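You operate a simulated robot arm through the tools that you are given. There is no shell and no other tool. Be economical: measure what you need, move in short steps, check, and stop when the job is done.

Carry out the task below with a simulated robot arm. There is one attempt and no reset: what you move stays moved.

## Task
Take the guard off and close the link of the terminal on the card.
Fine: guard on the green mat; slacken the screw, slide the link shut, tighten the screw; leave the other open link. Set down upright: yellow guard.

It is judged by the outcome, as a careful person would: the job done as asked, and still so three seconds after it is handed in. It fails if anything else is knocked over, pushed out of place, dropped, spilled or broken.

## Robot
A 6-joint arm with a two-finger parallel gripper, fixed in place. Base frame: the origin is at the foot of the arm, x ahead of it, y to its left, z up; the work surface is at about z = 0.85. Units: m, rad, N and s.
With the tool pointing down near the work surface it reaches from about 0.14 to 0.84 m from the base axis. Its first joint turns from -2.897 to 2.897 rad. Payload 3.91 kg.
The tool frame sits at the grasp point between the pads (the TCP): z along the fingers, y along the line on which they close. The tips reach 0.03 m beyond it. The gripper opens to 0.11 m. The fingers are 0.02 m wide and 0.01 m thick; the gripper's body (0.048 by 0.112 m) begins 0.055 m behind the TCP.
Orientation is that of the tool frame in the base frame, as [roll, pitch, yaw] about the fixed x, y, z axes, in that order (R = Rz(yaw) Ry(pitch) Rx(roll)). With the fingers straight down and closing along the base's y, the tool's x points along the base's -x, its y along +y and its z along -z.

## Interface
- The arm moves only by the tool arm_command. Its argument "rows" is a list of rows, each an object of numbers (a shift or turn left out is 0, a gripper value left out holds the last): "tx", "ty", "tz": the shift along the tool's x, y, z in units of 250 mm (1.0 is 250 mm); "rx", "ry", "rz": the turn, a rotation vector about the tool's x, y, z in units of 90 degrees (1.0 is 90 degrees); "hand": the gripper command, from -1 (shut) to 1 (fully open), values between in proportion. In form: [{"tx": .., "ty": .., "tz": .., "rx": .., "ry": .., "rz": .., "hand": ..}, ...]. A call has 1 to 10 rows; each row is the pose to reach, as a shift and turn from the pose commanded when the call began, along the tool's axes at that moment. A call with a number of a shift or a turn outside -1 to 1 is refused whole. Each row takes 0.2 s and may step no farther than 0.05 m and 0.15 rad from the row before; otherwise, or with a gripper value out of range, the whole call is refused. A pose out of reach is approached as far as the arm can. The call stops where the force on the tool passes 90 N (or 10 N more than at its start, if that is more) or the arm is blocked; 0.2 s more then pass. Each finger travels about 0.108 m/s and halts on what it meets, pressing with about 41 N; the grip force reading is that of the motor and also rises with nothing between the fingers. The clock runs only during rows and for 0.2 s after the last one: add rows that repeat a pose to give the fingers time. It gives the time, the measured TCP pose, the force on the tool (base axes), the opening and the grip force at its end, in the units of the frame above (readings bear some noise), with the torque about the TCP (base axes, N m) and any sound that the robot's microphone picked up, and new pictures: "show" is both (left out), scene, wrist or none.
- Cameras (640 x 400 px; columns grow to the right, rows downward): "scene" is fixed at [0.4016, -0.5024, 1.6104]; the picture's right is [0.97, 0.25, 0.00], its down [0.24, -0.94, -0.22] and it looks along [-0.05, 0.21, -0.98] (base axes); focal length 323 px, centre (320, 200). "wrist" rides on the gripper at [0.077, 0.007, -0.114] in the tool frame; the picture's right is [-0.09, 1.00, 0.00], its down [-0.80, -0.07, -0.59] and it looks along [-0.59, -0.05, 0.80] (tool axes); focal length 270 px, centre (320, 200).
- slide_trunk(by): slides the trunk up (or, below 0, down) by that many m; the arm rides with it, the base frame stays. It gives what a move gives, with no picture.
- measure_at(camera, pixels): there is no depth. For up to 12 entries [column, row, z] of the newest picture of that camera ("zoom" is the newest enlarged one), the place [x, y] in the base frame at which the ray of that pixel passes the height z, good to about 0.002 m. It takes no simulated time.
- close_up(camera, box): a new picture of the part [left, top, right, bottom] of that camera's present view, enlarged. It takes no simulated time.
- hand_in(): hands the job in; it is judged then, once.

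Keep the steps short. Do not move on a guess: measure, check each grasp and each placing, and mend mistakes. In all there are 80 turns and 200 pictures (those below and enlarged ones count). Leave the gripper open and the arm clear of the work at the hand-in unless told otherwise, and finish with a single line.

The tools are called after "Call:" as a command line: name --argument value ..., lists and objects as JSON in quotes. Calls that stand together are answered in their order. arm_command: Moves the arm, as the interface text tells. Its arguments: {"type":"object","properties":{"rows":{"type":"array","items":{"type":"object","properties":{"tx":{"type":"number"},"ty":{"type":"number"},"tz":{"type":"number"},"rx":{"type":"number"},"ry":{"type":"number"},"rz":{"type":"number"},"hand":{"type":"number"}}}},"show":{"type":"string","enum":["both","scene","wrist","none"]}},"required":["rows"]} The other tools are called the same way: slide_trunk (by) slides the trunk up or down; measure_at (camera, pixels) gives the place at which the rays of pixels pass given heights; close_up (camera, box) takes an enlarged picture of a part of a camera's view; hand_in () hands the job in.

At the start:

```text
time: 0.0
tcp_pos: [0.3165, -0.3025, 1.2059]
ee_rot: [-3.141, 0.001, 3.14]
wrist_force: [-0.4, -0.9, 0.2]
ft_torque: [0.0, -0.02, 0.02]
finger_gap: 0.1101
grasp_force: 0.0
trunk travel left (down, up): [-0.425, 0.115]
```

scene: 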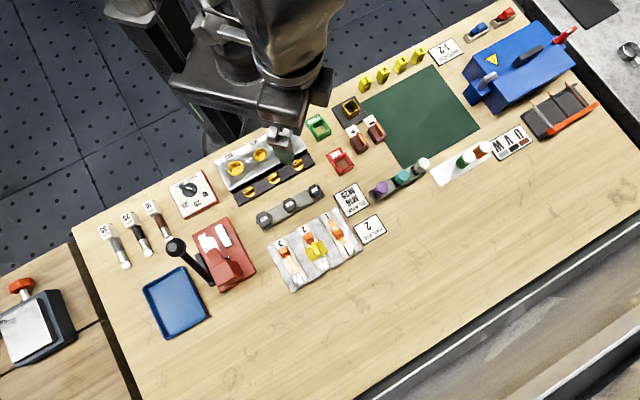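
wrist: 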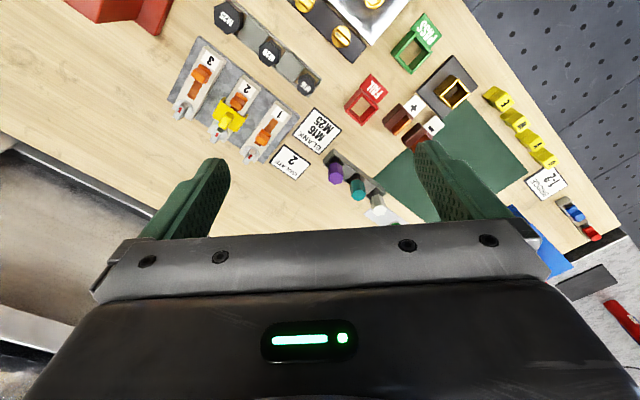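

I see a terminal block with links 3, 2, 1 around (315,250), and a card at (370,229). I'll enlarge both before doing anything.

Call:
close_up --camera "scene" --box '[255, 170, 415, 300]'

Call:
close_up --camera "wrist" --box '[150, 20, 350, 190]'

Call:
close_up --camera "scene" --box '[265, 200, 365, 300]'

```text
3.08 times, centred on (335, 235) of scene
```

zoom: 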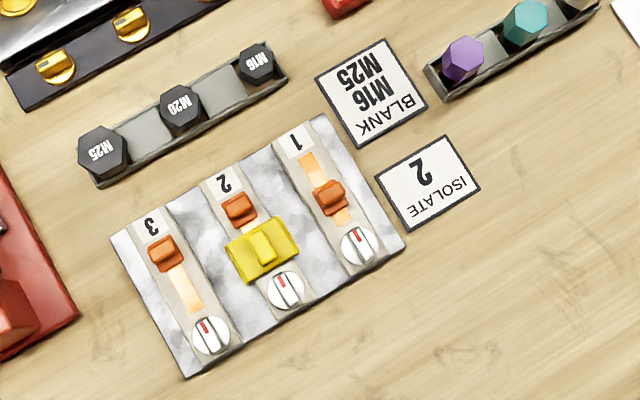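

```text
2.35 times, centred on (250, 105) of wrist
```

zoom: 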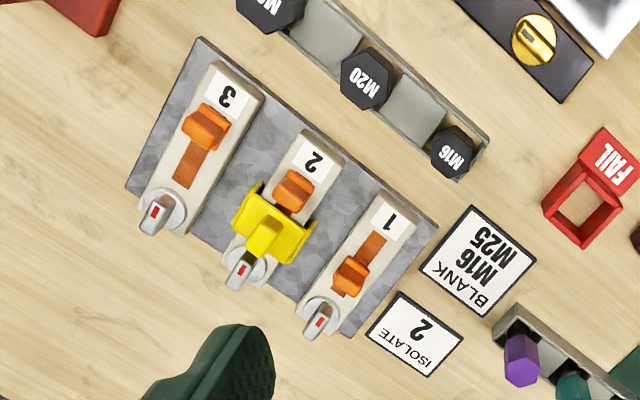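

```text
4.00 times, centred on (315, 250) of scene
```

zoom: 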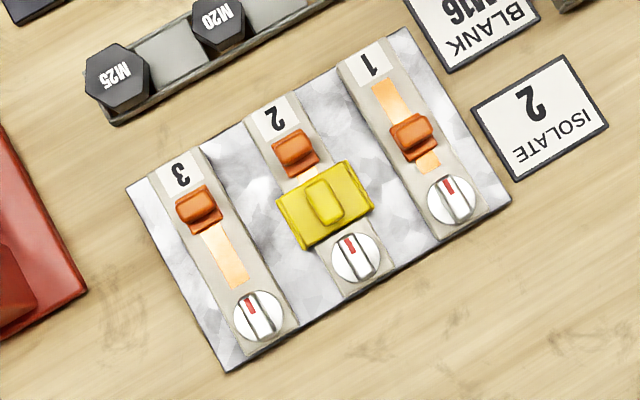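

The card reads ISOLATE 2. Terminal 2's link sits at the label end, with the yellow guard over the closed position. Link 3 is open the same way, and link 1 is closed. Next I'll find heights by viewing the same points from both cameras.

Call:
measure_at --camera "zoom" --pixels '[[325, 200, 0.85], [325, 200, 0.9], [295, 150, 0.85], [295, 150, 0.9], [357, 257, 0.85], [357, 257, 0.9], [275, 118, 0.87], [226, 370, 0.85], [510, 203, 0.85], [125, 190, 0.85], [405, 28, 0.85], [414, 137, 0.88]]'

Call:
measure_at --camera "wrist" --pixels '[[226.2, 120.7, 0.85], [226.2, 120.7, 0.9], [238.5, 98, 0.85], [238.5, 98, 0.9], [217, 134, 0.85], [217, 134, 0.9], [167.4, 100, 0.85], [300, 115.5, 0.85], [198, 36, 0.85], [264, 164, 0.85]]'

```text
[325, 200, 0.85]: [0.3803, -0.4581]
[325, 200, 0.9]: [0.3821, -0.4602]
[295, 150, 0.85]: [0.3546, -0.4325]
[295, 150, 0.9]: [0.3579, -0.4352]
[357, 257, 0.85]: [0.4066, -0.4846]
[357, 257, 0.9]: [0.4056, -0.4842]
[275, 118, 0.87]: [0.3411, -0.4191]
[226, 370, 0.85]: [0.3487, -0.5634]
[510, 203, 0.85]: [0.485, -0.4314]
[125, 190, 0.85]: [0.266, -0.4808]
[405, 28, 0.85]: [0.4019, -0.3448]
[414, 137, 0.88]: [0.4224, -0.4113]
```

```text
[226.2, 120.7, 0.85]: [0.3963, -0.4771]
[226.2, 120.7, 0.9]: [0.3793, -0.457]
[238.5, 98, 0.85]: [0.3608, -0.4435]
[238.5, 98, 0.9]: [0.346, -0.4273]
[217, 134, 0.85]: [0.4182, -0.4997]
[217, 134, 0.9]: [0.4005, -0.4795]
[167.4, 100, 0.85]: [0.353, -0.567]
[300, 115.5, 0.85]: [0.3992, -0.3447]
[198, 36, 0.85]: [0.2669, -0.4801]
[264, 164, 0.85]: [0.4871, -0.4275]
```

The guard's knob is at about (0.381, -0.459), z≈0.893, and the terminals run along (0.7, -0.71). I'll move above the guard at z≈1.05 and turn 45° so the fingers close across the terminals.

Call:
arm_command --rows '[{"tx": -0.043, "ty": -0.104, "tz": 0.104, "rz": 0.0833, "hand": 1}, {"tx": -0.086, "ty": -0.209, "tz": 0.208, "rz": 0.1667}, {"tx": -0.129, "ty": -0.313, "tz": 0.312, "rz": 0.25}, {"tx": -0.172, "ty": -0.417, "tz": 0.416, "rz": 0.3333}, {"tx": -0.215, "ty": -0.522, "tz": 0.52, "rz": 0.4167}, {"tx": -0.258, "ty": -0.626, "tz": 0.624, "rz": 0.5}, {"tx": -0.258, "ty": -0.626, "tz": 0.624, "rz": 0.5}]'

Call:
close_up --camera "wrist" --box '[200, 60, 440, 240]'

```text
time: 1.6
tcp_pos: [0.3803, -0.4596, 1.0496]
ee_rot: [-3.14, 0.001, 2.356]
wrist_force: [-0.1, -0.1, 0.6]
ft_torque: [0.0, 0.01, 0.0]
finger_gap: 0.1099
grasp_force: 0.0
trunk travel left (down, up): [-0.425, 0.115]
```

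scene: 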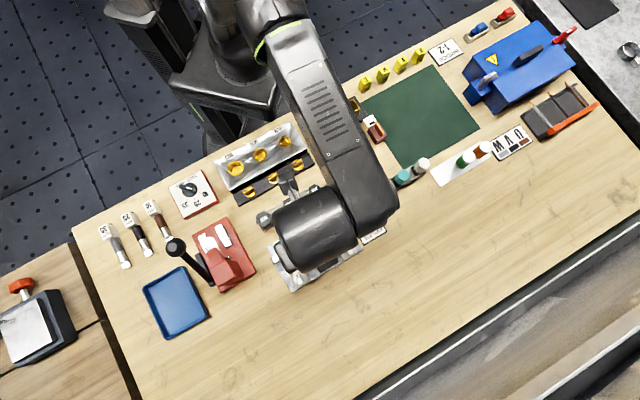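
wrist: 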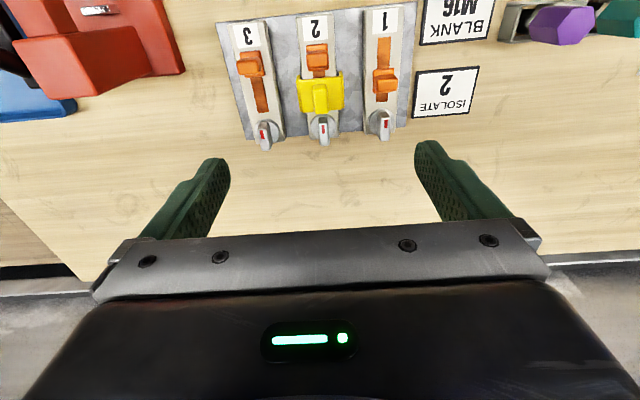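

```text
2.22 times, centred on (320, 150) of wrist
```

zoom: 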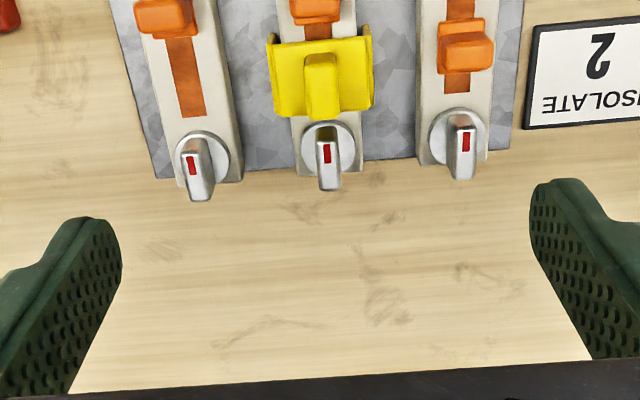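

The turn is right, and the screw heads are winged with red marks. I'll enlarge the guard, link and screw more tightly to get sizes.

Call:
close_up --camera "wrist" --box '[280, 10, 400, 150]'

```text
2.86 times, centred on (340, 80) of wrist
```

zoom: 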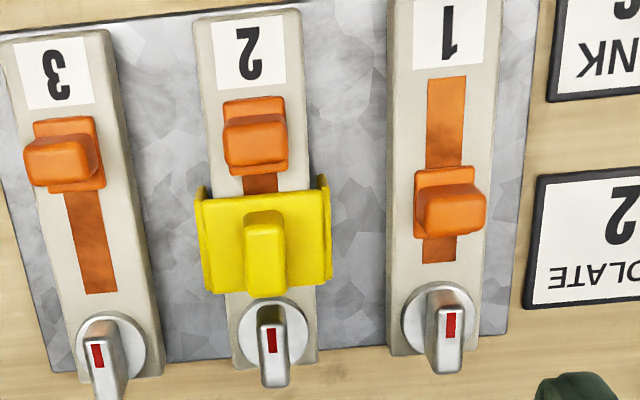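

The guard is a U-shaped cover with an upright knob at (265,250) in this enlargement. I'll measure the knob, link, strip and screw points.

Call:
measure_at --camera "zoom" --pixels '[[243, 270, 0.893], [287, 270, 0.893], [265, 298, 0.893], [265, 230, 0.893], [198, 220, 0.88], [330, 210, 0.88], [273, 335, 0.887], [255, 140, 0.875], [450, 210, 0.875], [445, 75, 0.865], [438, 263, 0.865], [274, 322, 0.87]]'

Call:
close_up --camera "scene" --box '[380, 30, 480, 170]'

```text
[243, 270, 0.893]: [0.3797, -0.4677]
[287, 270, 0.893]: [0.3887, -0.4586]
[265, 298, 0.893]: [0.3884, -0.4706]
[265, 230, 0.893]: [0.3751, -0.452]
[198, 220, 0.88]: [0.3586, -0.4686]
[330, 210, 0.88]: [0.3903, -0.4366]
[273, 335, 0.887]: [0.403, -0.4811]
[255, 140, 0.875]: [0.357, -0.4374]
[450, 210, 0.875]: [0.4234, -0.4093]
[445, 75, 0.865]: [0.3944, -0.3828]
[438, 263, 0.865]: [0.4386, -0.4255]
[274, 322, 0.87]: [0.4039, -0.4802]
```

```text
2.86 times, centred on (430, 100) of scene
```

zoom: 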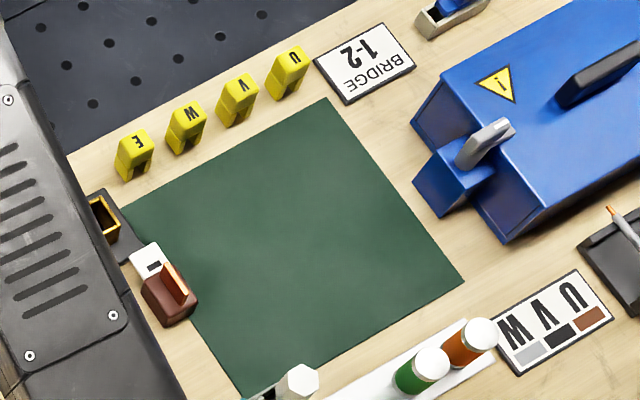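

The knob is 13 mm wide, centred near (0.382, -0.460). I'll narrow the hand to about 40 mm and come down until the tips are just above the knob, at z≈0.90, then look.

Call:
arm_command --rows '[{"tx": -0.003, "ty": 0.002, "tz": 0.16, "hand": -0.27}, {"tx": -0.006, "ty": 0.004, "tz": 0.32}, {"tx": -0.006, "ty": 0.004, "tz": 0.47}, {"tx": -0.006, "ty": 0.004, "tz": 0.47}]'

Call:
close_up --camera "wrist" --box '[220, 60, 420, 260]'

```text
time: 2.6
tcp_pos: [0.3848, -0.4595, 0.9326]
ee_rot: [3.141, 0.0, 2.356]
wrist_force: [-0.2, -0.4, -0.9]
ft_torque: [0.02, -0.03, 0.03]
finger_gap: 0.04
grasp_force: 0.0
trunk travel left (down, up): [-0.425, 0.115]
```

scene: 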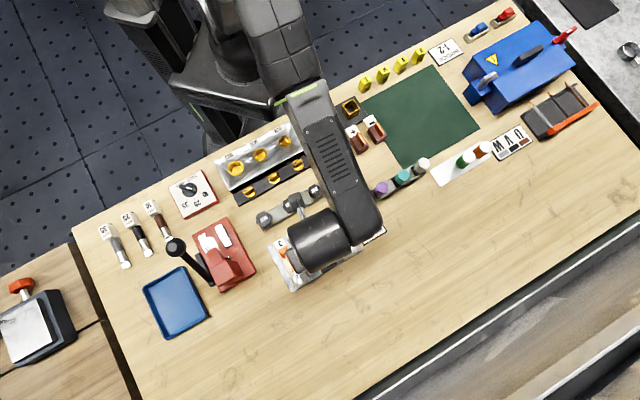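
wrist: 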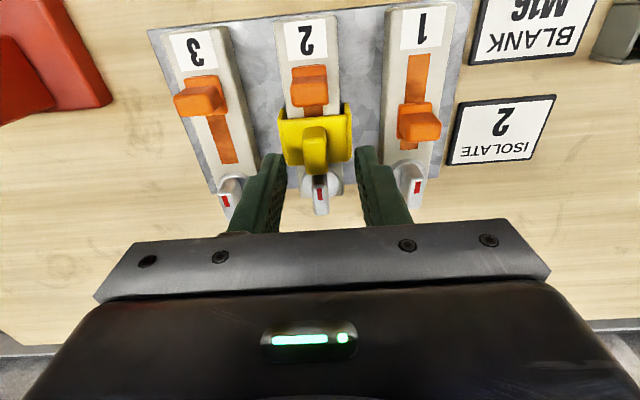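

```text
2.00 times, centred on (320, 160) of wrist
```

zoom: 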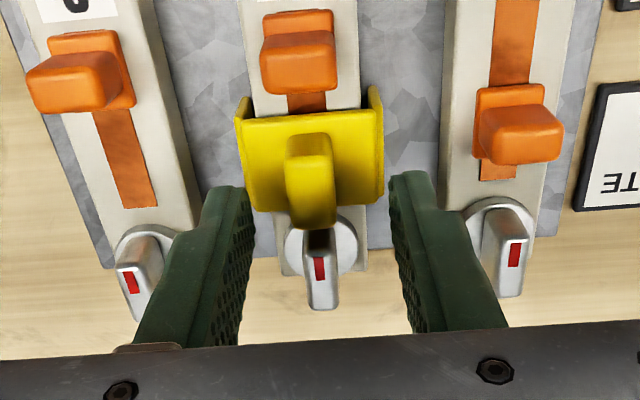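

The fingers straddle the knob, though it looks slightly left of centre. I'll measure the knob's top face and base from this closer view.

Call:
measure_at --camera "zoom" --pixels '[[311, 160, 0.893], [311, 160, 0.9], [314, 228, 0.893], [288, 195, 0.893], [336, 195, 0.893], [310, 133, 0.88], [310, 133, 0.875], [307, 120, 0.88], [237, 120, 0.88], [383, 112, 0.88], [298, 60, 0.875], [322, 250, 0.89]]'

```text
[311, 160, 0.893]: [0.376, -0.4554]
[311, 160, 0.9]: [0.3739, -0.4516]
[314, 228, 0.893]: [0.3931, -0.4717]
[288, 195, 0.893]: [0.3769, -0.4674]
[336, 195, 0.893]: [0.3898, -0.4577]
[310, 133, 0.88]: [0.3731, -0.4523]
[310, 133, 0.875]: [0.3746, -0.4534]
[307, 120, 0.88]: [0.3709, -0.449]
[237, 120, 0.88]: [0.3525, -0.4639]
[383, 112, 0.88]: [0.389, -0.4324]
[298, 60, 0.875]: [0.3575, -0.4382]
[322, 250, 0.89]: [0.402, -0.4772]
```

The fingers sit about 2 mm toward +v, so I'll shift that much, lower to TCP z≈0.915 with tips near 0.885, and watch the force.

Call:
arm_command --rows '[{"ty": -0.008, "tz": 0.03}, {"ty": -0.008, "tz": 0.068}, {"ty": -0.008, "tz": 0.068}]' --show "wrist"

Call:
close_up --camera "wrist" --box '[240, 80, 400, 240]'

```text
time: 3.4
tcp_pos: [0.3827, -0.4599, 0.9178]
ee_rot: [-3.141, 0.001, 2.358]
wrist_force: [-0.5, -0.8, 9.9]
ft_torque: [-0.02, 0.03, 0.02]
finger_gap: 0.0402
grasp_force: 0.1
trunk travel left (down, up): [-0.425, 0.115]
```

wrist: 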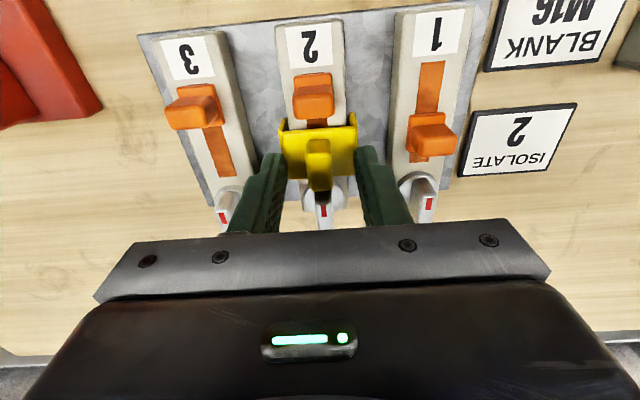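

```text
2.50 times, centred on (320, 160) of wrist
```

zoom: 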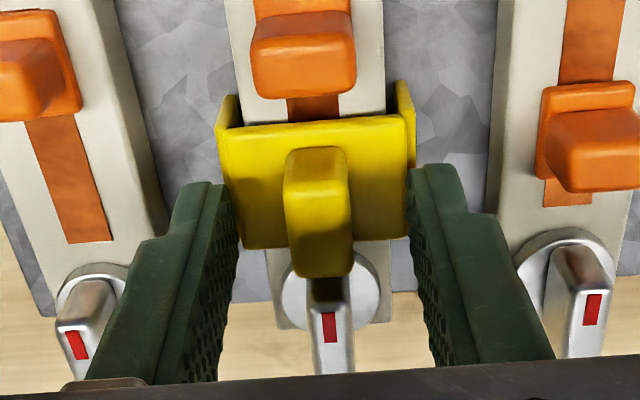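

A 10 N upward force shows the tips are resting on the guard's plate, so its top is at about z=0.888. I'll raise 3 mm and close on the knob.

Call:
arm_command --rows '[{"tz": -0.012}, {"tz": -0.012, "hand": -1}, {"tz": -0.012}, {"tz": -0.012}]' --show "wrist"

Call:
close_up --camera "wrist" --box '[240, 80, 400, 240]'

```text
time: 4.4
tcp_pos: [0.382, -0.46, 0.9173]
ee_rot: [-3.141, -0.001, 2.356]
wrist_force: [-0.2, -0.3, -0.8]
ft_torque: [-0.04, 0.0, -0.02]
finger_gap: 0.0124
grasp_force: 41.2
trunk travel left (down, up): [-0.425, 0.115]
```

wrist: 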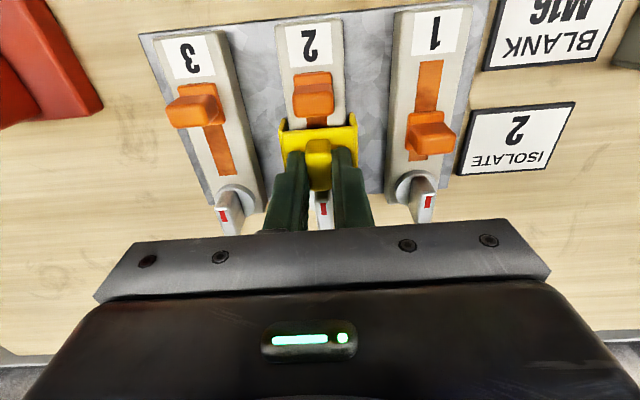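

```text
2.50 times, centred on (320, 160) of wrist
```

zoom: 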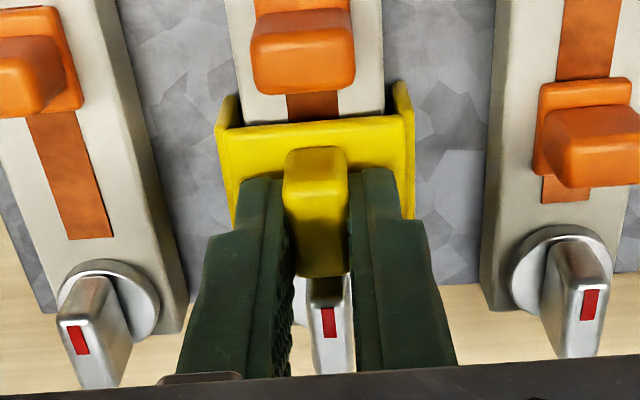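

The knob is held (gap 12.4 mm, 41 N). I'll lift straight up, slowly at first.

Call:
arm_command --rows '[{"tz": -0.02}, {"tz": -0.06}, {"tz": -0.12}, {"tz": -0.2}, {"tz": -0.36}, {"tz": -0.5}, {"tz": -0.5}]'

Call:
close_up --camera "wrist" --box '[220, 40, 440, 260]'

```text
time: 6.0
tcp_pos: [0.381, -0.4618, 1.0429]
ee_rot: [3.14, 0.0, 2.357]
wrist_force: [-0.1, -0.6, 0.0]
ft_torque: [0.03, -0.02, 0.01]
finger_gap: 0.0
grasp_force: 37.5
trunk travel left (down, up): [-0.425, 0.115]
```

scene: 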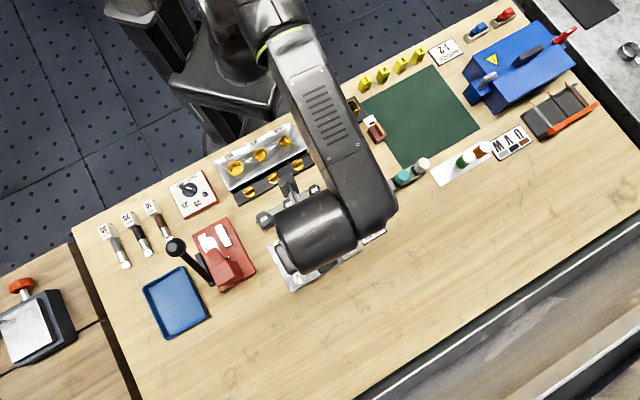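
wrist: 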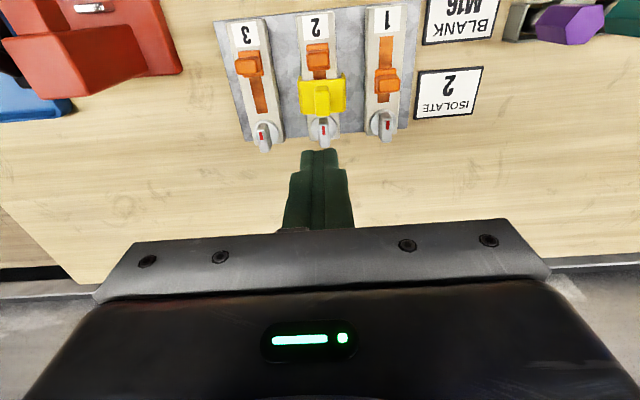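

```text
1.82 times, centred on (330, 150) of wrist
```

zoom: 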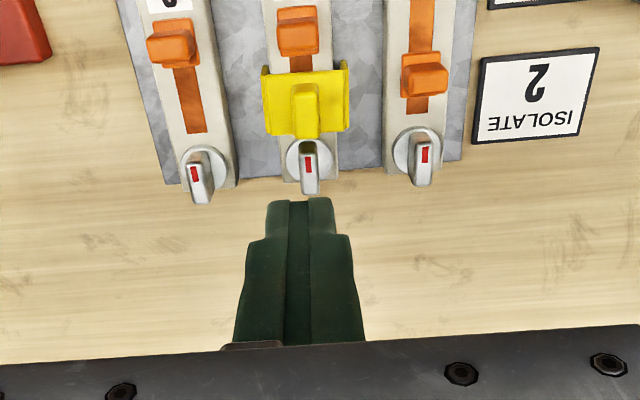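

The fingers slipped off and the guard is still seated at (322,97), so it resists pulling. I'll go back down with the tips right on the plate and lift slowly while reading the force.

Call:
arm_command --rows '[{"tz": 0.1, "hand": -0.4}, {"tz": 0.25}, {"tz": 0.4}, {"tz": 0.48}, {"tz": 0.502}, {"tz": 0.506}, {"tz": 0.506, "hand": -1}, {"tz": 0.506}, {"tz": 0.506}]' --show "none"

Call:
close_up --camera "wrist" --box '[260, 100, 380, 220]'

Call:
arm_command --rows '[{"tz": -0.008}, {"tz": -0.012}, {"tz": -0.016}]' --show "wrist"

```text
time: 8.0
tcp_pos: [0.3811, -0.4621, 0.9167]
ee_rot: [3.141, 0.0, 2.355]
wrist_force: [-0.6, -0.6, 3.4]
ft_torque: [-0.02, 0.0, 0.02]
finger_gap: 0.0122
grasp_force: 41.2
trunk travel left (down, up): [-0.425, 0.115]
```

```text
3.33 times, centred on (320, 160) of wrist
```

zoom: 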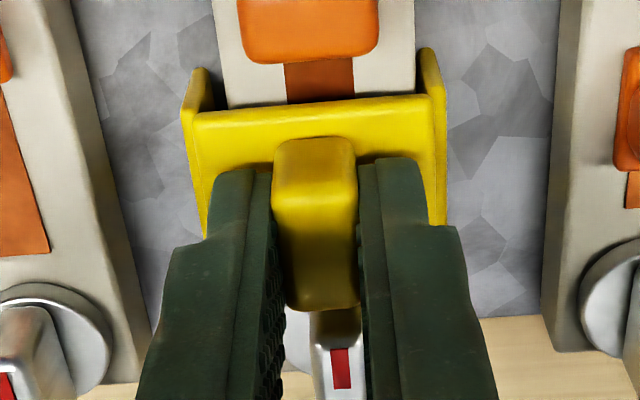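

```text
time: 8.8
tcp_pos: [0.3816, -0.4614, 0.9207]
ee_rot: [-3.141, 0.003, 2.356]
wrist_force: [0.1, 0.0, 0.0]
ft_torque: [0.03, 0.0, -0.01]
finger_gap: 0.0123
grasp_force: 41.1
trunk travel left (down, up): [-0.425, 0.115]
```

wrist: 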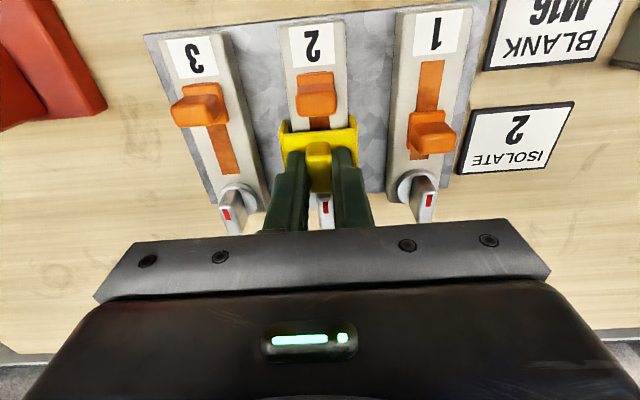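

The force is near zero 4 mm up, with the knob still between the pads. I'll check whether the guard came up too.

Call:
close_up --camera "wrist" --box '[260, 100, 380, 220]'

Call:
arm_command --rows '[{"tz": -0.006}, {"tz": -0.012}, {"tz": -0.018}, {"tz": -0.024}]' --show "none"

Call:
close_up --camera "wrist" --box '[260, 100, 380, 220]'

```text
3.33 times, centred on (320, 160) of wrist
```

zoom: 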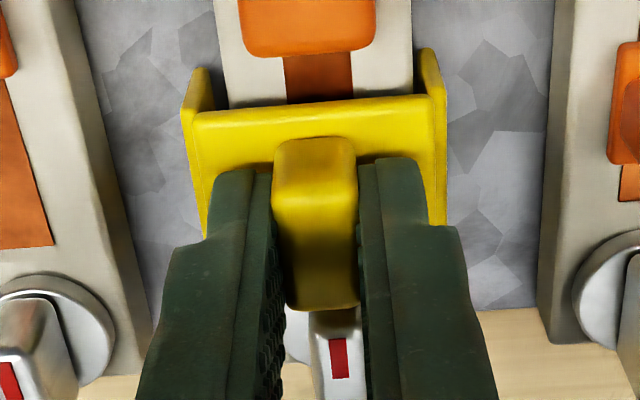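

```text
time: 9.8
tcp_pos: [0.3812, -0.4615, 0.9255]
ee_rot: [-3.141, 0.0, 2.356]
wrist_force: [-0.2, 0.3, 0.1]
ft_torque: [0.0, 0.0, 0.03]
finger_gap: 0.0124
grasp_force: 41.5
trunk travel left (down, up): [-0.425, 0.115]
```

```text
3.33 times, centred on (320, 160) of wrist
```

zoom: 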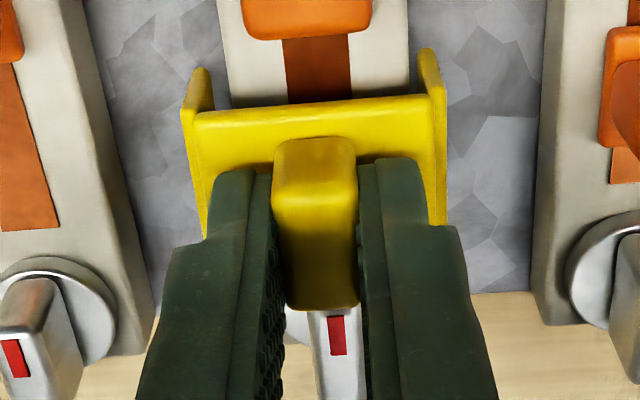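

The guard is rising with the pads and the force is near zero. I'll continue lifting gently, and measure the mat meanwhile.

Call:
arm_command --rows '[{"tz": -0.03}, {"tz": -0.06}, {"tz": -0.1}, {"tz": -0.14}, {"tz": -0.18}, {"tz": -0.22}, {"tz": -0.26}, {"tz": -0.3}, {"tz": -0.34}, {"tz": -0.38}]'

Call:
measure_at --camera "scene" --pixels '[[361, 104, 0.85], [432, 66, 0.85], [480, 130, 0.85], [403, 170, 0.85], [420, 115, 0.85], [376, 130, 0.85], [400, 175, 0.88]]'

```text
time: 12.0
tcp_pos: [0.3816, -0.46, 1.0208]
ee_rot: [3.14, 0.001, 2.356]
wrist_force: [0.1, 0.0, -0.9]
ft_torque: [-0.02, -0.01, -0.01]
finger_gap: 0.0125
grasp_force: 41.1
trunk travel left (down, up): [-0.425, 0.115]
```

scene: 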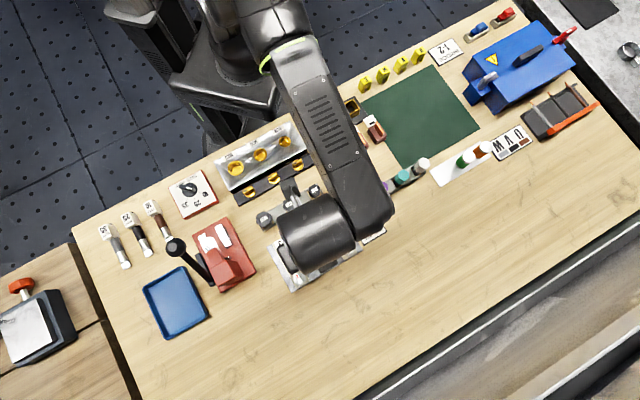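
wrist: 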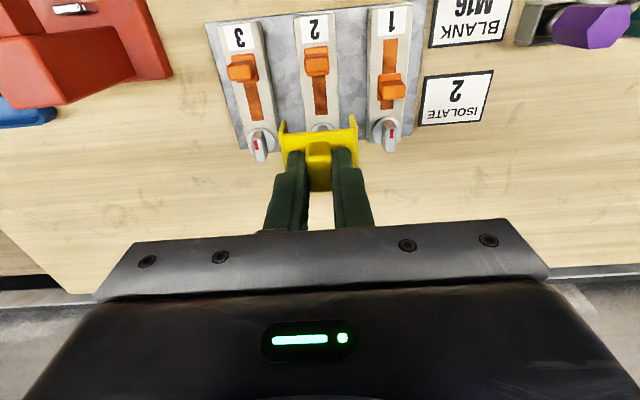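

```text
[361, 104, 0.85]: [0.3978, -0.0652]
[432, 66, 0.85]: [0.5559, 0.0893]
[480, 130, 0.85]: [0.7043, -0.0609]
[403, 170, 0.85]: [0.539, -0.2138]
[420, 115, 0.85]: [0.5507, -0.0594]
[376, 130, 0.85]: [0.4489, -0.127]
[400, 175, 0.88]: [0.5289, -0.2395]
```

The guard is held at (319,152) and the link and screw are uncovered. The mat's centre is at about (0.55, -0.06). I'll carry the guard there in two smooth halves.

Call:
arm_command --rows '[{"tx": 0.038, "ty": 0.098, "tz": -0.04}, {"tx": 0.077, "ty": 0.195, "tz": -0.08}, {"tx": 0.115, "ty": 0.293, "tz": -0.08}, {"tx": 0.153, "ty": 0.391, "tz": -0.08}, {"tx": 0.192, "ty": 0.489, "tz": -0.08}, {"tx": 0.23, "ty": 0.586, "tz": -0.08}, {"tx": 0.268, "ty": 0.684, "tz": -0.08}, {"tx": 0.307, "ty": 0.782, "tz": -0.08}]' --show "none"

Call:
arm_command --rows '[{"tx": 0.038, "ty": 0.098}, {"tx": 0.077, "ty": 0.195}, {"tx": 0.115, "ty": 0.293}, {"tx": 0.153, "ty": 0.391}, {"tx": 0.192, "ty": 0.489}, {"tx": 0.23, "ty": 0.586}, {"tx": 0.268, "ty": 0.684}, {"tx": 0.307, "ty": 0.782}, {"tx": 0.307, "ty": 0.782}]'

```text
time: 13.8
tcp_pos: [0.466, -0.268, 1.0401]
ee_rot: [-3.141, 0.0, 2.356]
wrist_force: [0.0, -0.6, -0.3]
ft_torque: [-0.01, -0.01, -0.01]
finger_gap: 0.0126
grasp_force: 40.7
trunk travel left (down, up): [-0.425, 0.115]
```

```text
time: 15.8
tcp_pos: [0.5497, -0.0743, 1.0417]
ee_rot: [3.141, 0.0, 2.356]
wrist_force: [-0.6, -0.3, -0.4]
ft_torque: [-0.04, 0.01, -0.02]
finger_gap: 0.0123
grasp_force: 41.2
trunk travel left (down, up): [-0.425, 0.115]
```

scene: 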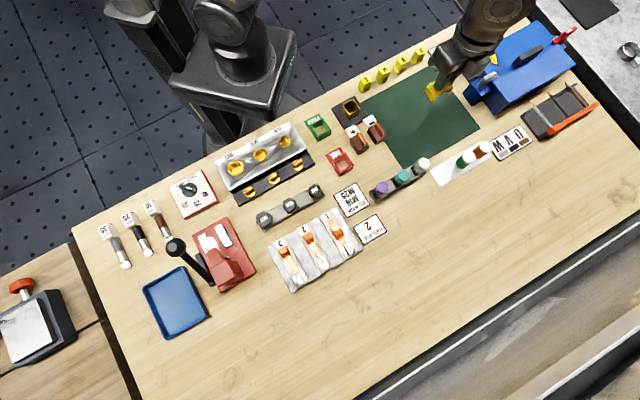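
wrist: 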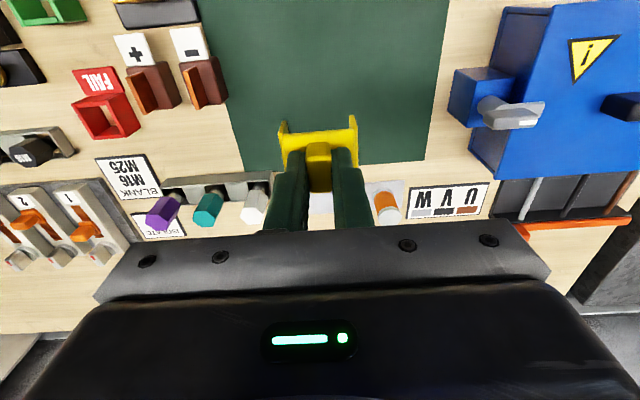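

The guard is over the mat. I'll shift 3 cm back toward the mat's middle, away from the blue box, and lower to TCP z≈0.93.

Call:
arm_command --rows '[{"ty": -0.06, "tz": 0.07}, {"ty": -0.12, "tz": 0.15}, {"ty": -0.12, "tz": 0.23}, {"ty": -0.12, "tz": 0.31}, {"ty": -0.12, "tz": 0.38}, {"ty": -0.12, "tz": 0.44}, {"ty": -0.12, "tz": 0.44}]'

Call:
close_up --camera "wrist" --box '[240, 80, 400, 240]'

Call:
close_up --camera "scene" --box '[380, 40, 500, 160]'

```text
time: 17.4
tcp_pos: [0.5276, -0.0967, 0.9299]
ee_rot: [-3.14, -0.001, 2.356]
wrist_force: [-1.6, 0.1, -0.4]
ft_torque: [-0.03, -0.02, -0.01]
finger_gap: 0.0124
grasp_force: 41.7
trunk travel left (down, up): [-0.425, 0.115]
```

scene: 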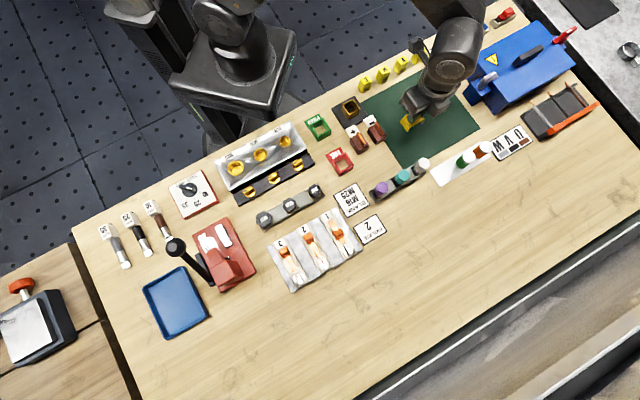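
wrist: 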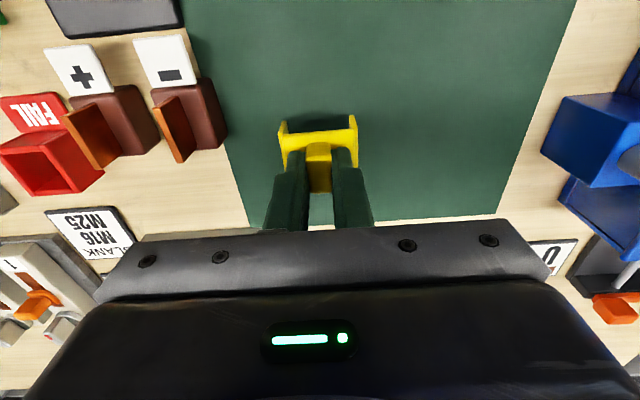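

```text
2.50 times, centred on (320, 160) of wrist
```

zoom: 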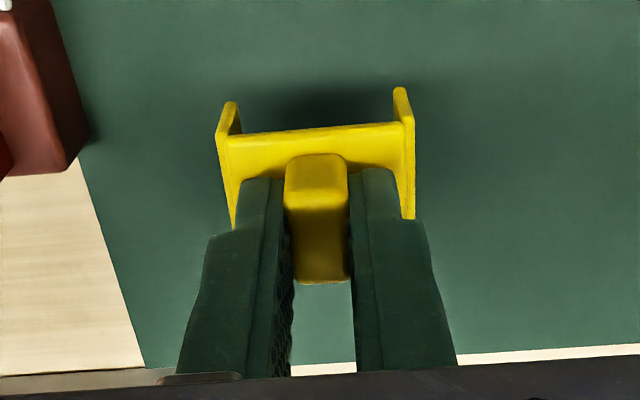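

```text
3.33 times, centred on (440, 100) of scene
```

zoom: 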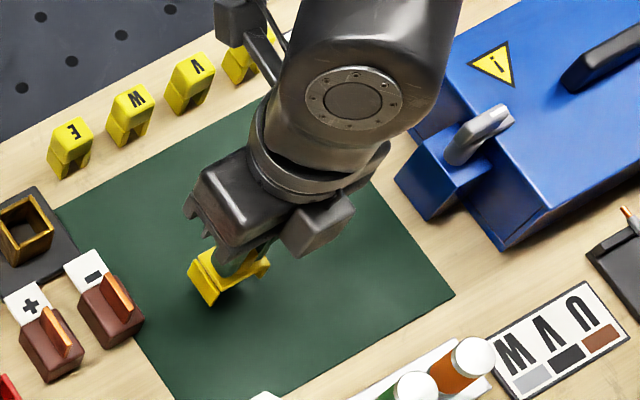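

It's well over the mat and clear of the box. I'll lower in small steps, watching for contact.

Call:
arm_command --rows '[{"tz": 0.02}, {"tz": 0.04}, {"tz": 0.055}, {"tz": 0.055}]' --show "none"

Call:
arm_command --rows '[{"tz": 0.008}, {"tz": 0.016}, {"tz": 0.016}]' --show "wrist"

```text
time: 18.4
tcp_pos: [0.5286, -0.096, 0.9171]
ee_rot: [3.141, -0.003, 2.356]
wrist_force: [0.7, -0.5, 0.9]
ft_torque: [0.0, -0.01, 0.02]
finger_gap: 0.0122
grasp_force: 41.1
trunk travel left (down, up): [-0.425, 0.115]
```

```text
time: 19.2
tcp_pos: [0.5285, -0.0977, 0.9145]
ee_rot: [-3.141, 0.0, 2.355]
wrist_force: [0.5, 1.0, -0.7]
ft_torque: [-0.04, 0.02, 0.02]
finger_gap: 0.0124
grasp_force: 40.4
trunk travel left (down, up): [-0.425, 0.115]
```

wrist: 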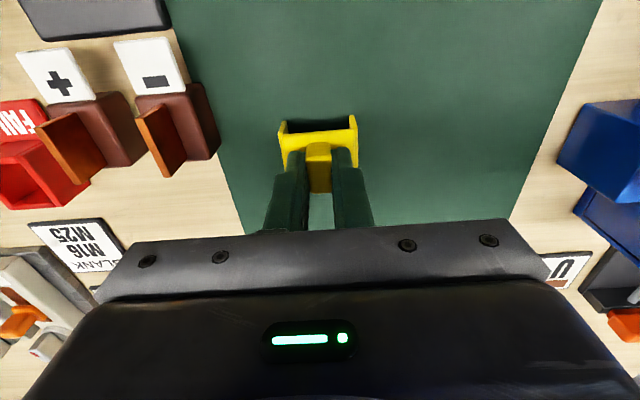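

No contact yet at 0.9145. I'll continue in 3 mm steps.

Call:
arm_command --rows '[{"tz": 0.012}, {"tz": 0.012}]' --show "none"

Call:
arm_command --rows '[{"tz": 0.012}, {"tz": 0.012}]' --show "none"

Call:
arm_command --rows '[{"tz": 0.01}, {"tz": 0.01}]' --show "wrist"

```text
time: 19.8
tcp_pos: [0.5288, -0.0972, 0.9117]
ee_rot: [-3.141, 0.0, 2.357]
wrist_force: [0.5, -0.7, -1.0]
ft_torque: [0.0, -0.02, 0.0]
finger_gap: 0.0125
grasp_force: 41.1
trunk travel left (down, up): [-0.425, 0.115]
```

```text
time: 20.4
tcp_pos: [0.5277, -0.0963, 0.9093]
ee_rot: [3.14, 0.003, 2.357]
wrist_force: [0.1, 0.0, 15.5]
ft_torque: [0.02, 0.08, 0.0]
finger_gap: 0.0123
grasp_force: 41.4
trunk travel left (down, up): [-0.425, 0.115]
```

```text
time: 21.0
tcp_pos: [0.5274, -0.0966, 0.9084]
ee_rot: [3.137, 0.007, 2.357]
wrist_force: [0.4, -1.3, 50.3]
ft_torque: [0.07, 0.25, 0.0]
finger_gap: 0.0124
grasp_force: 41.2
trunk travel left (down, up): [-0.425, 0.115]
```

wrist: 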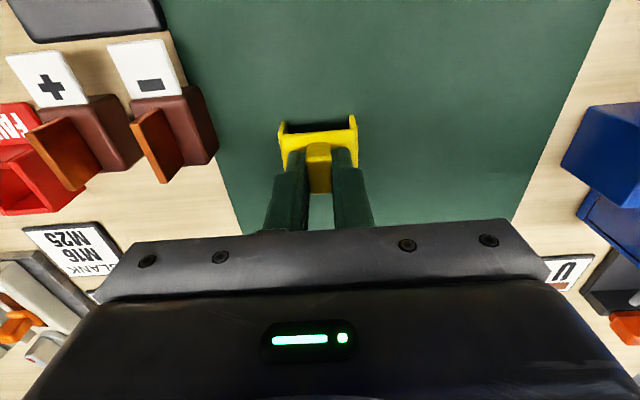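

Contact at TCP z≈0.909 (50 N now). I'll ease back 3 mm to relieve the force, open, and lift clear.

Call:
arm_command --rows '[{"tz": -0.011}, {"tz": -0.011}, {"tz": -0.011, "hand": -0.4}, {"tz": -0.011}, {"tz": -0.05}, {"tz": -0.12}, {"tz": -0.25}, {"tz": -0.4}, {"tz": -0.5}, {"tz": -0.5}]'

Call:
close_up --camera "wrist" --box '[240, 40, 440, 240]'

```text
time: 23.2
tcp_pos: [0.5275, -0.0977, 1.0299]
ee_rot: [3.14, 0.001, 2.355]
wrist_force: [0.2, -0.3, -0.2]
ft_torque: [-0.02, -0.01, -0.01]
finger_gap: 0.033
grasp_force: 0.1
trunk travel left (down, up): [-0.425, 0.115]
```

scene: 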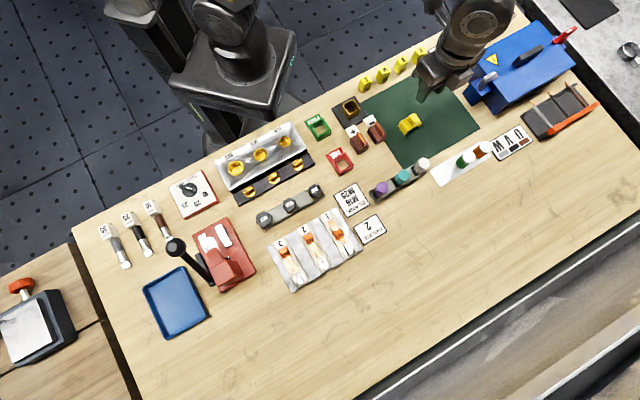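
wrist: 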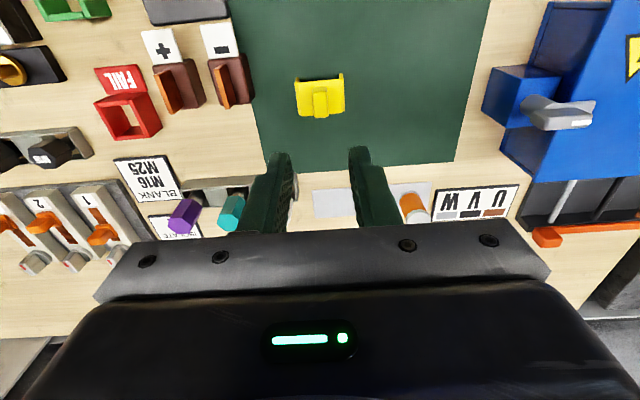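

```text
2.00 times, centred on (340, 140) of wrist
```

zoom: 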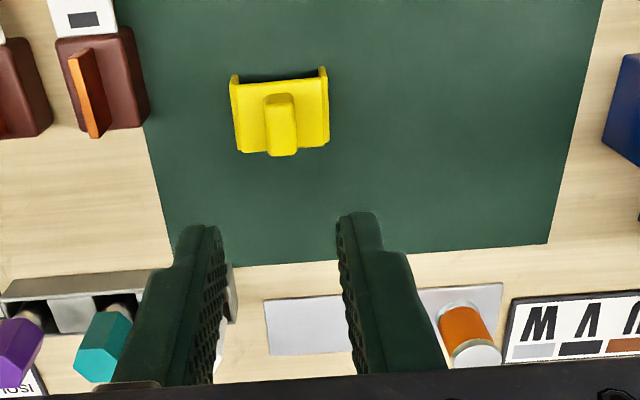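

The guard stands upright on the mat, knob up. The scene view of the terminal is clear now, so I'll enlarge it.

Call:
close_up --camera "scene" --box '[270, 205, 370, 295]'

```text
4.44 times, centred on (320, 250) of scene
```

zoom: 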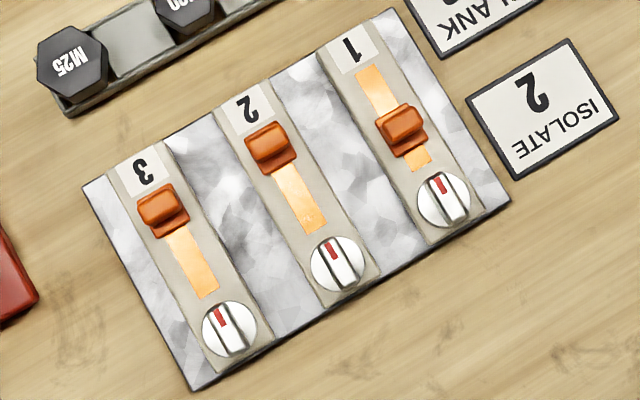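

I'll measure links 1 and 2, the strip ends and screw 2 in this view.

Call:
measure_at --camera "zoom" --pixels '[[267, 140, 0.885], [402, 122, 0.885], [358, 68, 0.865], [424, 166, 0.865], [316, 228, 0.865], [164, 203, 0.885], [206, 295, 0.865], [338, 265, 0.89], [329, 246, 0.89], [348, 284, 0.89], [272, 152, 0.87], [405, 136, 0.87]]'

```text
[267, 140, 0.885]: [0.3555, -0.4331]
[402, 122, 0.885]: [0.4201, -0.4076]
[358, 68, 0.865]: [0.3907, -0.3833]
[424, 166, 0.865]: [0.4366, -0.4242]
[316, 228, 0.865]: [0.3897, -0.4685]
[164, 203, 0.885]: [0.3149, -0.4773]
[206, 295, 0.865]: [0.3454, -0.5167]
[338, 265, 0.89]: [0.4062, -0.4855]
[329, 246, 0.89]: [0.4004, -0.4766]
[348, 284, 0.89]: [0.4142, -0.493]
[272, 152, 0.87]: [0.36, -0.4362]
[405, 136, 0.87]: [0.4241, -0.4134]
```

Link 1 sits about 28 mm from its open place, so link 2 should travel the same distance. Screw 2 is at about (0.4065, -0.485), its wing along the terminal, so this hand orientation suits it. I'll move above it.

Call:
arm_command --rows '[{"tx": -0.047, "ty": -0.09}, {"tx": -0.094, "ty": -0.18}, {"tx": -0.141, "ty": -0.27}, {"tx": -0.188, "ty": -0.36}, {"tx": -0.235, "ty": -0.45}, {"tx": -0.282, "ty": -0.539}, {"tx": -0.329, "ty": -0.629}, {"tx": -0.376, "ty": -0.719}]' --show "none"

Call:
arm_command --rows '[{"tx": -0.047, "ty": -0.09}, {"tx": -0.094, "ty": -0.18}, {"tx": -0.141, "ty": -0.27}, {"tx": -0.188, "ty": -0.36}, {"tx": -0.235, "ty": -0.45}, {"tx": -0.282, "ty": -0.539, "tz": 0.08}, {"tx": -0.329, "ty": -0.629, "tz": 0.2}, {"tx": -0.376, "ty": -0.719, "tz": 0.3}, {"tx": -0.376, "ty": -0.719, "tz": 0.3}]'

Call:
close_up --camera "wrist" --box '[240, 60, 400, 220]'

```text
time: 25.0
tcp_pos: [0.4691, -0.2885, 1.0314]
ee_rot: [-3.141, 0.001, 2.356]
wrist_force: [0.0, -1.1, -0.5]
ft_torque: [0.01, 0.02, -0.05]
finger_gap: 0.033
grasp_force: 0.0
trunk travel left (down, up): [-0.425, 0.115]
```

```text
time: 27.0
tcp_pos: [0.4077, -0.4817, 0.9557]
ee_rot: [3.141, 0.0, 2.356]
wrist_force: [-0.1, 0.8, 0.1]
ft_torque: [-0.03, 0.04, -0.03]
finger_gap: 0.033
grasp_force: 0.0
trunk travel left (down, up): [-0.425, 0.115]
```

scene: 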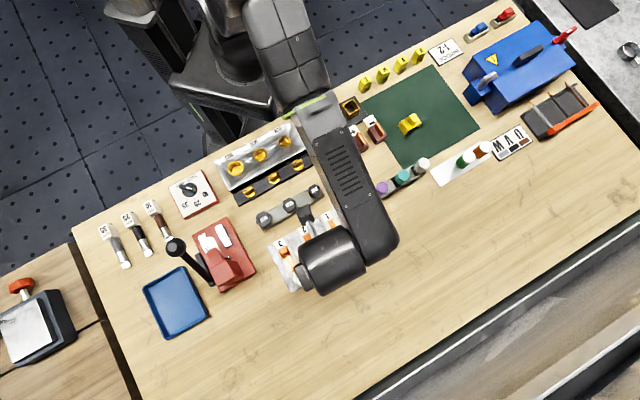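
wrist: 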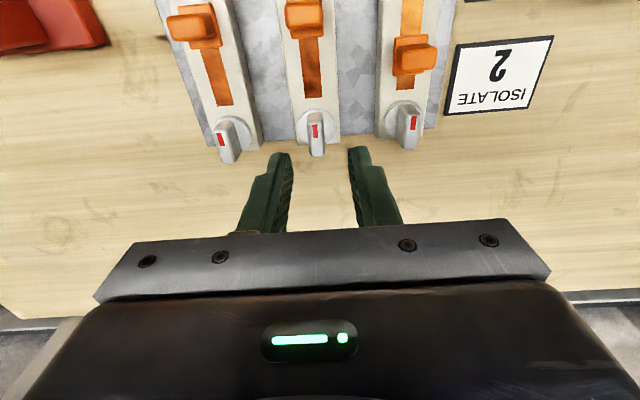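

```text
2.50 times, centred on (320, 140) of wrist
```

zoom: 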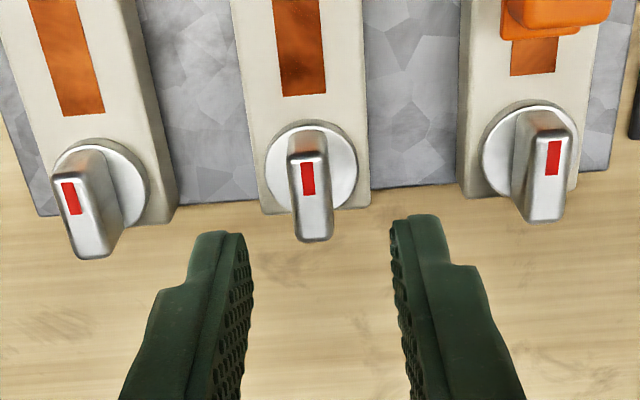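

The wing shows at (312,190) in the enlargement. I'll measure the disc and the wing top.

Call:
measure_at --camera "zoom" --pixels '[[311, 166, 0.87], [266, 166, 0.87], [357, 166, 0.87], [311, 200, 0.885], [311, 200, 0.89], [311, 200, 0.895], [308, 158, 0.89], [315, 238, 0.89], [292, 200, 0.89], [330, 200, 0.89]]'

```text
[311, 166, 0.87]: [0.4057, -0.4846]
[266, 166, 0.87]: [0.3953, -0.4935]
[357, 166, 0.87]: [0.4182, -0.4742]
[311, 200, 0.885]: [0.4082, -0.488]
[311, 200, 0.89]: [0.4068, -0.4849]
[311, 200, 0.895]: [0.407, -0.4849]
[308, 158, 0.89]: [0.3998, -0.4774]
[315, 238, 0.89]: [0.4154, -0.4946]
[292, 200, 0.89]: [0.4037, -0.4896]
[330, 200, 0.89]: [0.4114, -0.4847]
```

The screw axis is at about (0.4065, -0.485), wing top near 0.89 and disc near 0.872. I'll trim sideways and lower to TCP z≈0.909 with tips near 0.879.

Call:
arm_command --rows '[{"tx": -0.004, "ty": -0.008, "tz": 0.06}, {"tx": -0.004, "ty": -0.008, "tz": 0.12}, {"tx": -0.004, "ty": -0.008, "tz": 0.16}, {"tx": -0.004, "ty": -0.008, "tz": 0.186}, {"tx": -0.004, "ty": -0.008, "tz": 0.186}]' --show "none"

Call:
close_up --camera "wrist" --box '[240, 80, 400, 240]'

```text
time: 28.2
tcp_pos: [0.4056, -0.4865, 0.9076]
ee_rot: [-3.141, 0.001, 2.356]
wrist_force: [-0.3, 0.2, -0.3]
ft_torque: [0.03, 0.02, 0.02]
finger_gap: 0.0332
grasp_force: 0.0
trunk travel left (down, up): [-0.425, 0.115]
```

```text
2.50 times, centred on (320, 160) of wrist
```

zoom: 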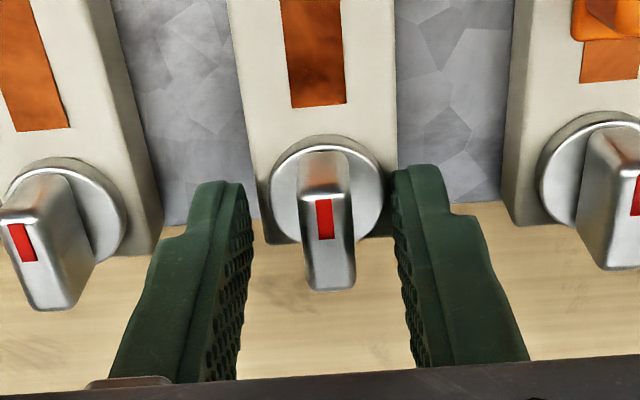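

The wing is centred between the fingers with no contact force. I'll close on it.

Call:
arm_command --rows '[{"hand": -1}, {}, {}]' --show "none"

Call:
close_up --camera "wrist" --box '[240, 80, 400, 240]'

```text
time: 29.0
tcp_pos: [0.4071, -0.483, 0.9073]
ee_rot: [-3.141, -0.001, 2.355]
wrist_force: [6.2, 8.8, -2.6]
ft_torque: [-0.2, -0.53, -0.02]
finger_gap: 0.011
grasp_force: 44.8
trunk travel left (down, up): [-0.425, 0.115]
```

```text
2.50 times, centred on (320, 160) of wrist
```

zoom: 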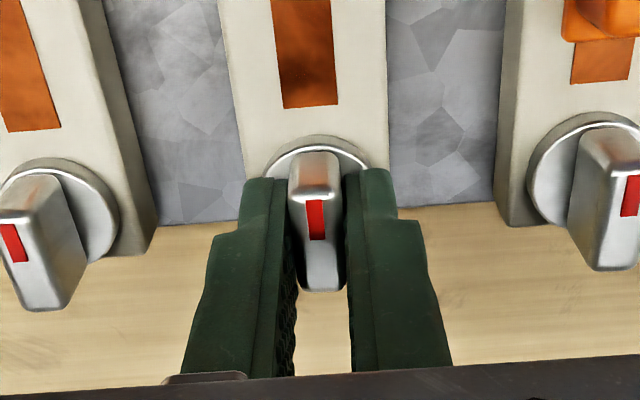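

The wing is held (11 mm gap), but a sideways load of about 11 N says the command is roughly 2–3 mm too far toward -v. I'll relieve that, then turn about 15° counterclockwise and read the torque.

Call:
arm_command --rows '[{"ty": 0.01}, {"ty": 0.01}]' --show "none"

Call:
arm_command --rows '[{"rz": -0.06}, {"rz": -0.12}, {"rz": -0.17}, {"rz": -0.17}]' --show "none"

Call:
close_up --camera "wrist" --box '[240, 80, 400, 240]'

```text
time: 29.6
tcp_pos: [0.4068, -0.4839, 0.9085]
ee_rot: [3.14, -0.001, 2.357]
wrist_force: [-1.6, 3.0, -6.0]
ft_torque: [-0.59, -0.6, -0.04]
finger_gap: 0.0108
grasp_force: 45.1
trunk travel left (down, up): [-0.425, 0.115]
```

```text
time: 30.6
tcp_pos: [0.4076, -0.4838, 0.9084]
ee_rot: [3.142, -0.001, 2.625]
wrist_force: [-4.6, 7.0, -10.6]
ft_torque: [-0.64, -0.91, 0.01]
finger_gap: 0.0109
grasp_force: 44.9
trunk travel left (down, up): [-0.425, 0.115]
```

```text
2.50 times, centred on (320, 160) of wrist
```

zoom: 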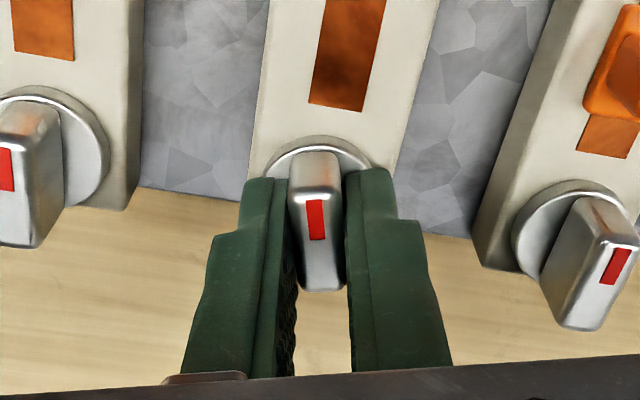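

The wing turns with the hand, torque near zero. I'll continue toward a quarter turn and listen for a sound or stop.

Call:
arm_command --rows '[{"rz": -0.08, "tz": 0.004}, {"rz": -0.16, "tz": 0.004}, {"rz": -0.24, "tz": 0.004}, {"rz": -0.32, "tz": 0.004}, {"rz": -0.4, "tz": 0.004}, {"rz": -0.4, "tz": 0.004}]' --show "none"

Call:
arm_command --rows '[{"rz": -0.07}, {"rz": -0.14}, {"rz": -0.21}, {"rz": -0.28}, {"rz": -0.35}, {"rz": -0.43}, {"rz": -0.43}]' --show "wrist"

```text
time: 32.0
tcp_pos: [0.4065, -0.4818, 0.9076]
ee_rot: [3.14, 0.0, -3.031]
wrist_force: [-6.5, 22.0, -10.4]
ft_torque: [-0.06, 0.8, -0.09]
finger_gap: 0.0109
grasp_force: 45.0
trunk travel left (down, up): [-0.425, 0.115]
```

```text
time: 33.6
tcp_pos: [0.4065, -0.479, 0.9099]
ee_rot: [3.139, 0.0, -2.354]
wrist_force: [-8.1, 41.1, -9.7]
ft_torque: [-0.31, -0.05, -0.19]
finger_gap: 0.0107
grasp_force: 45.2
trunk travel left (down, up): [-0.425, 0.115]
```

wrist: 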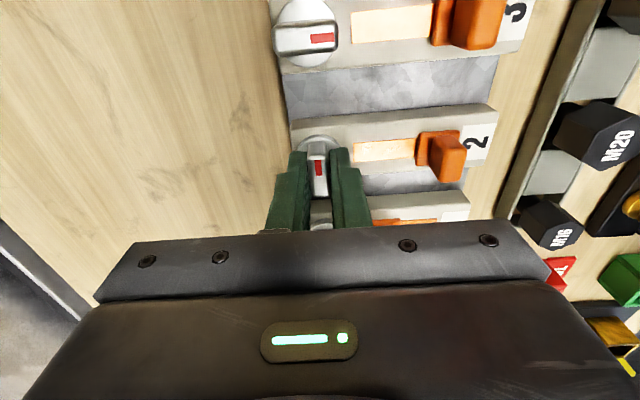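

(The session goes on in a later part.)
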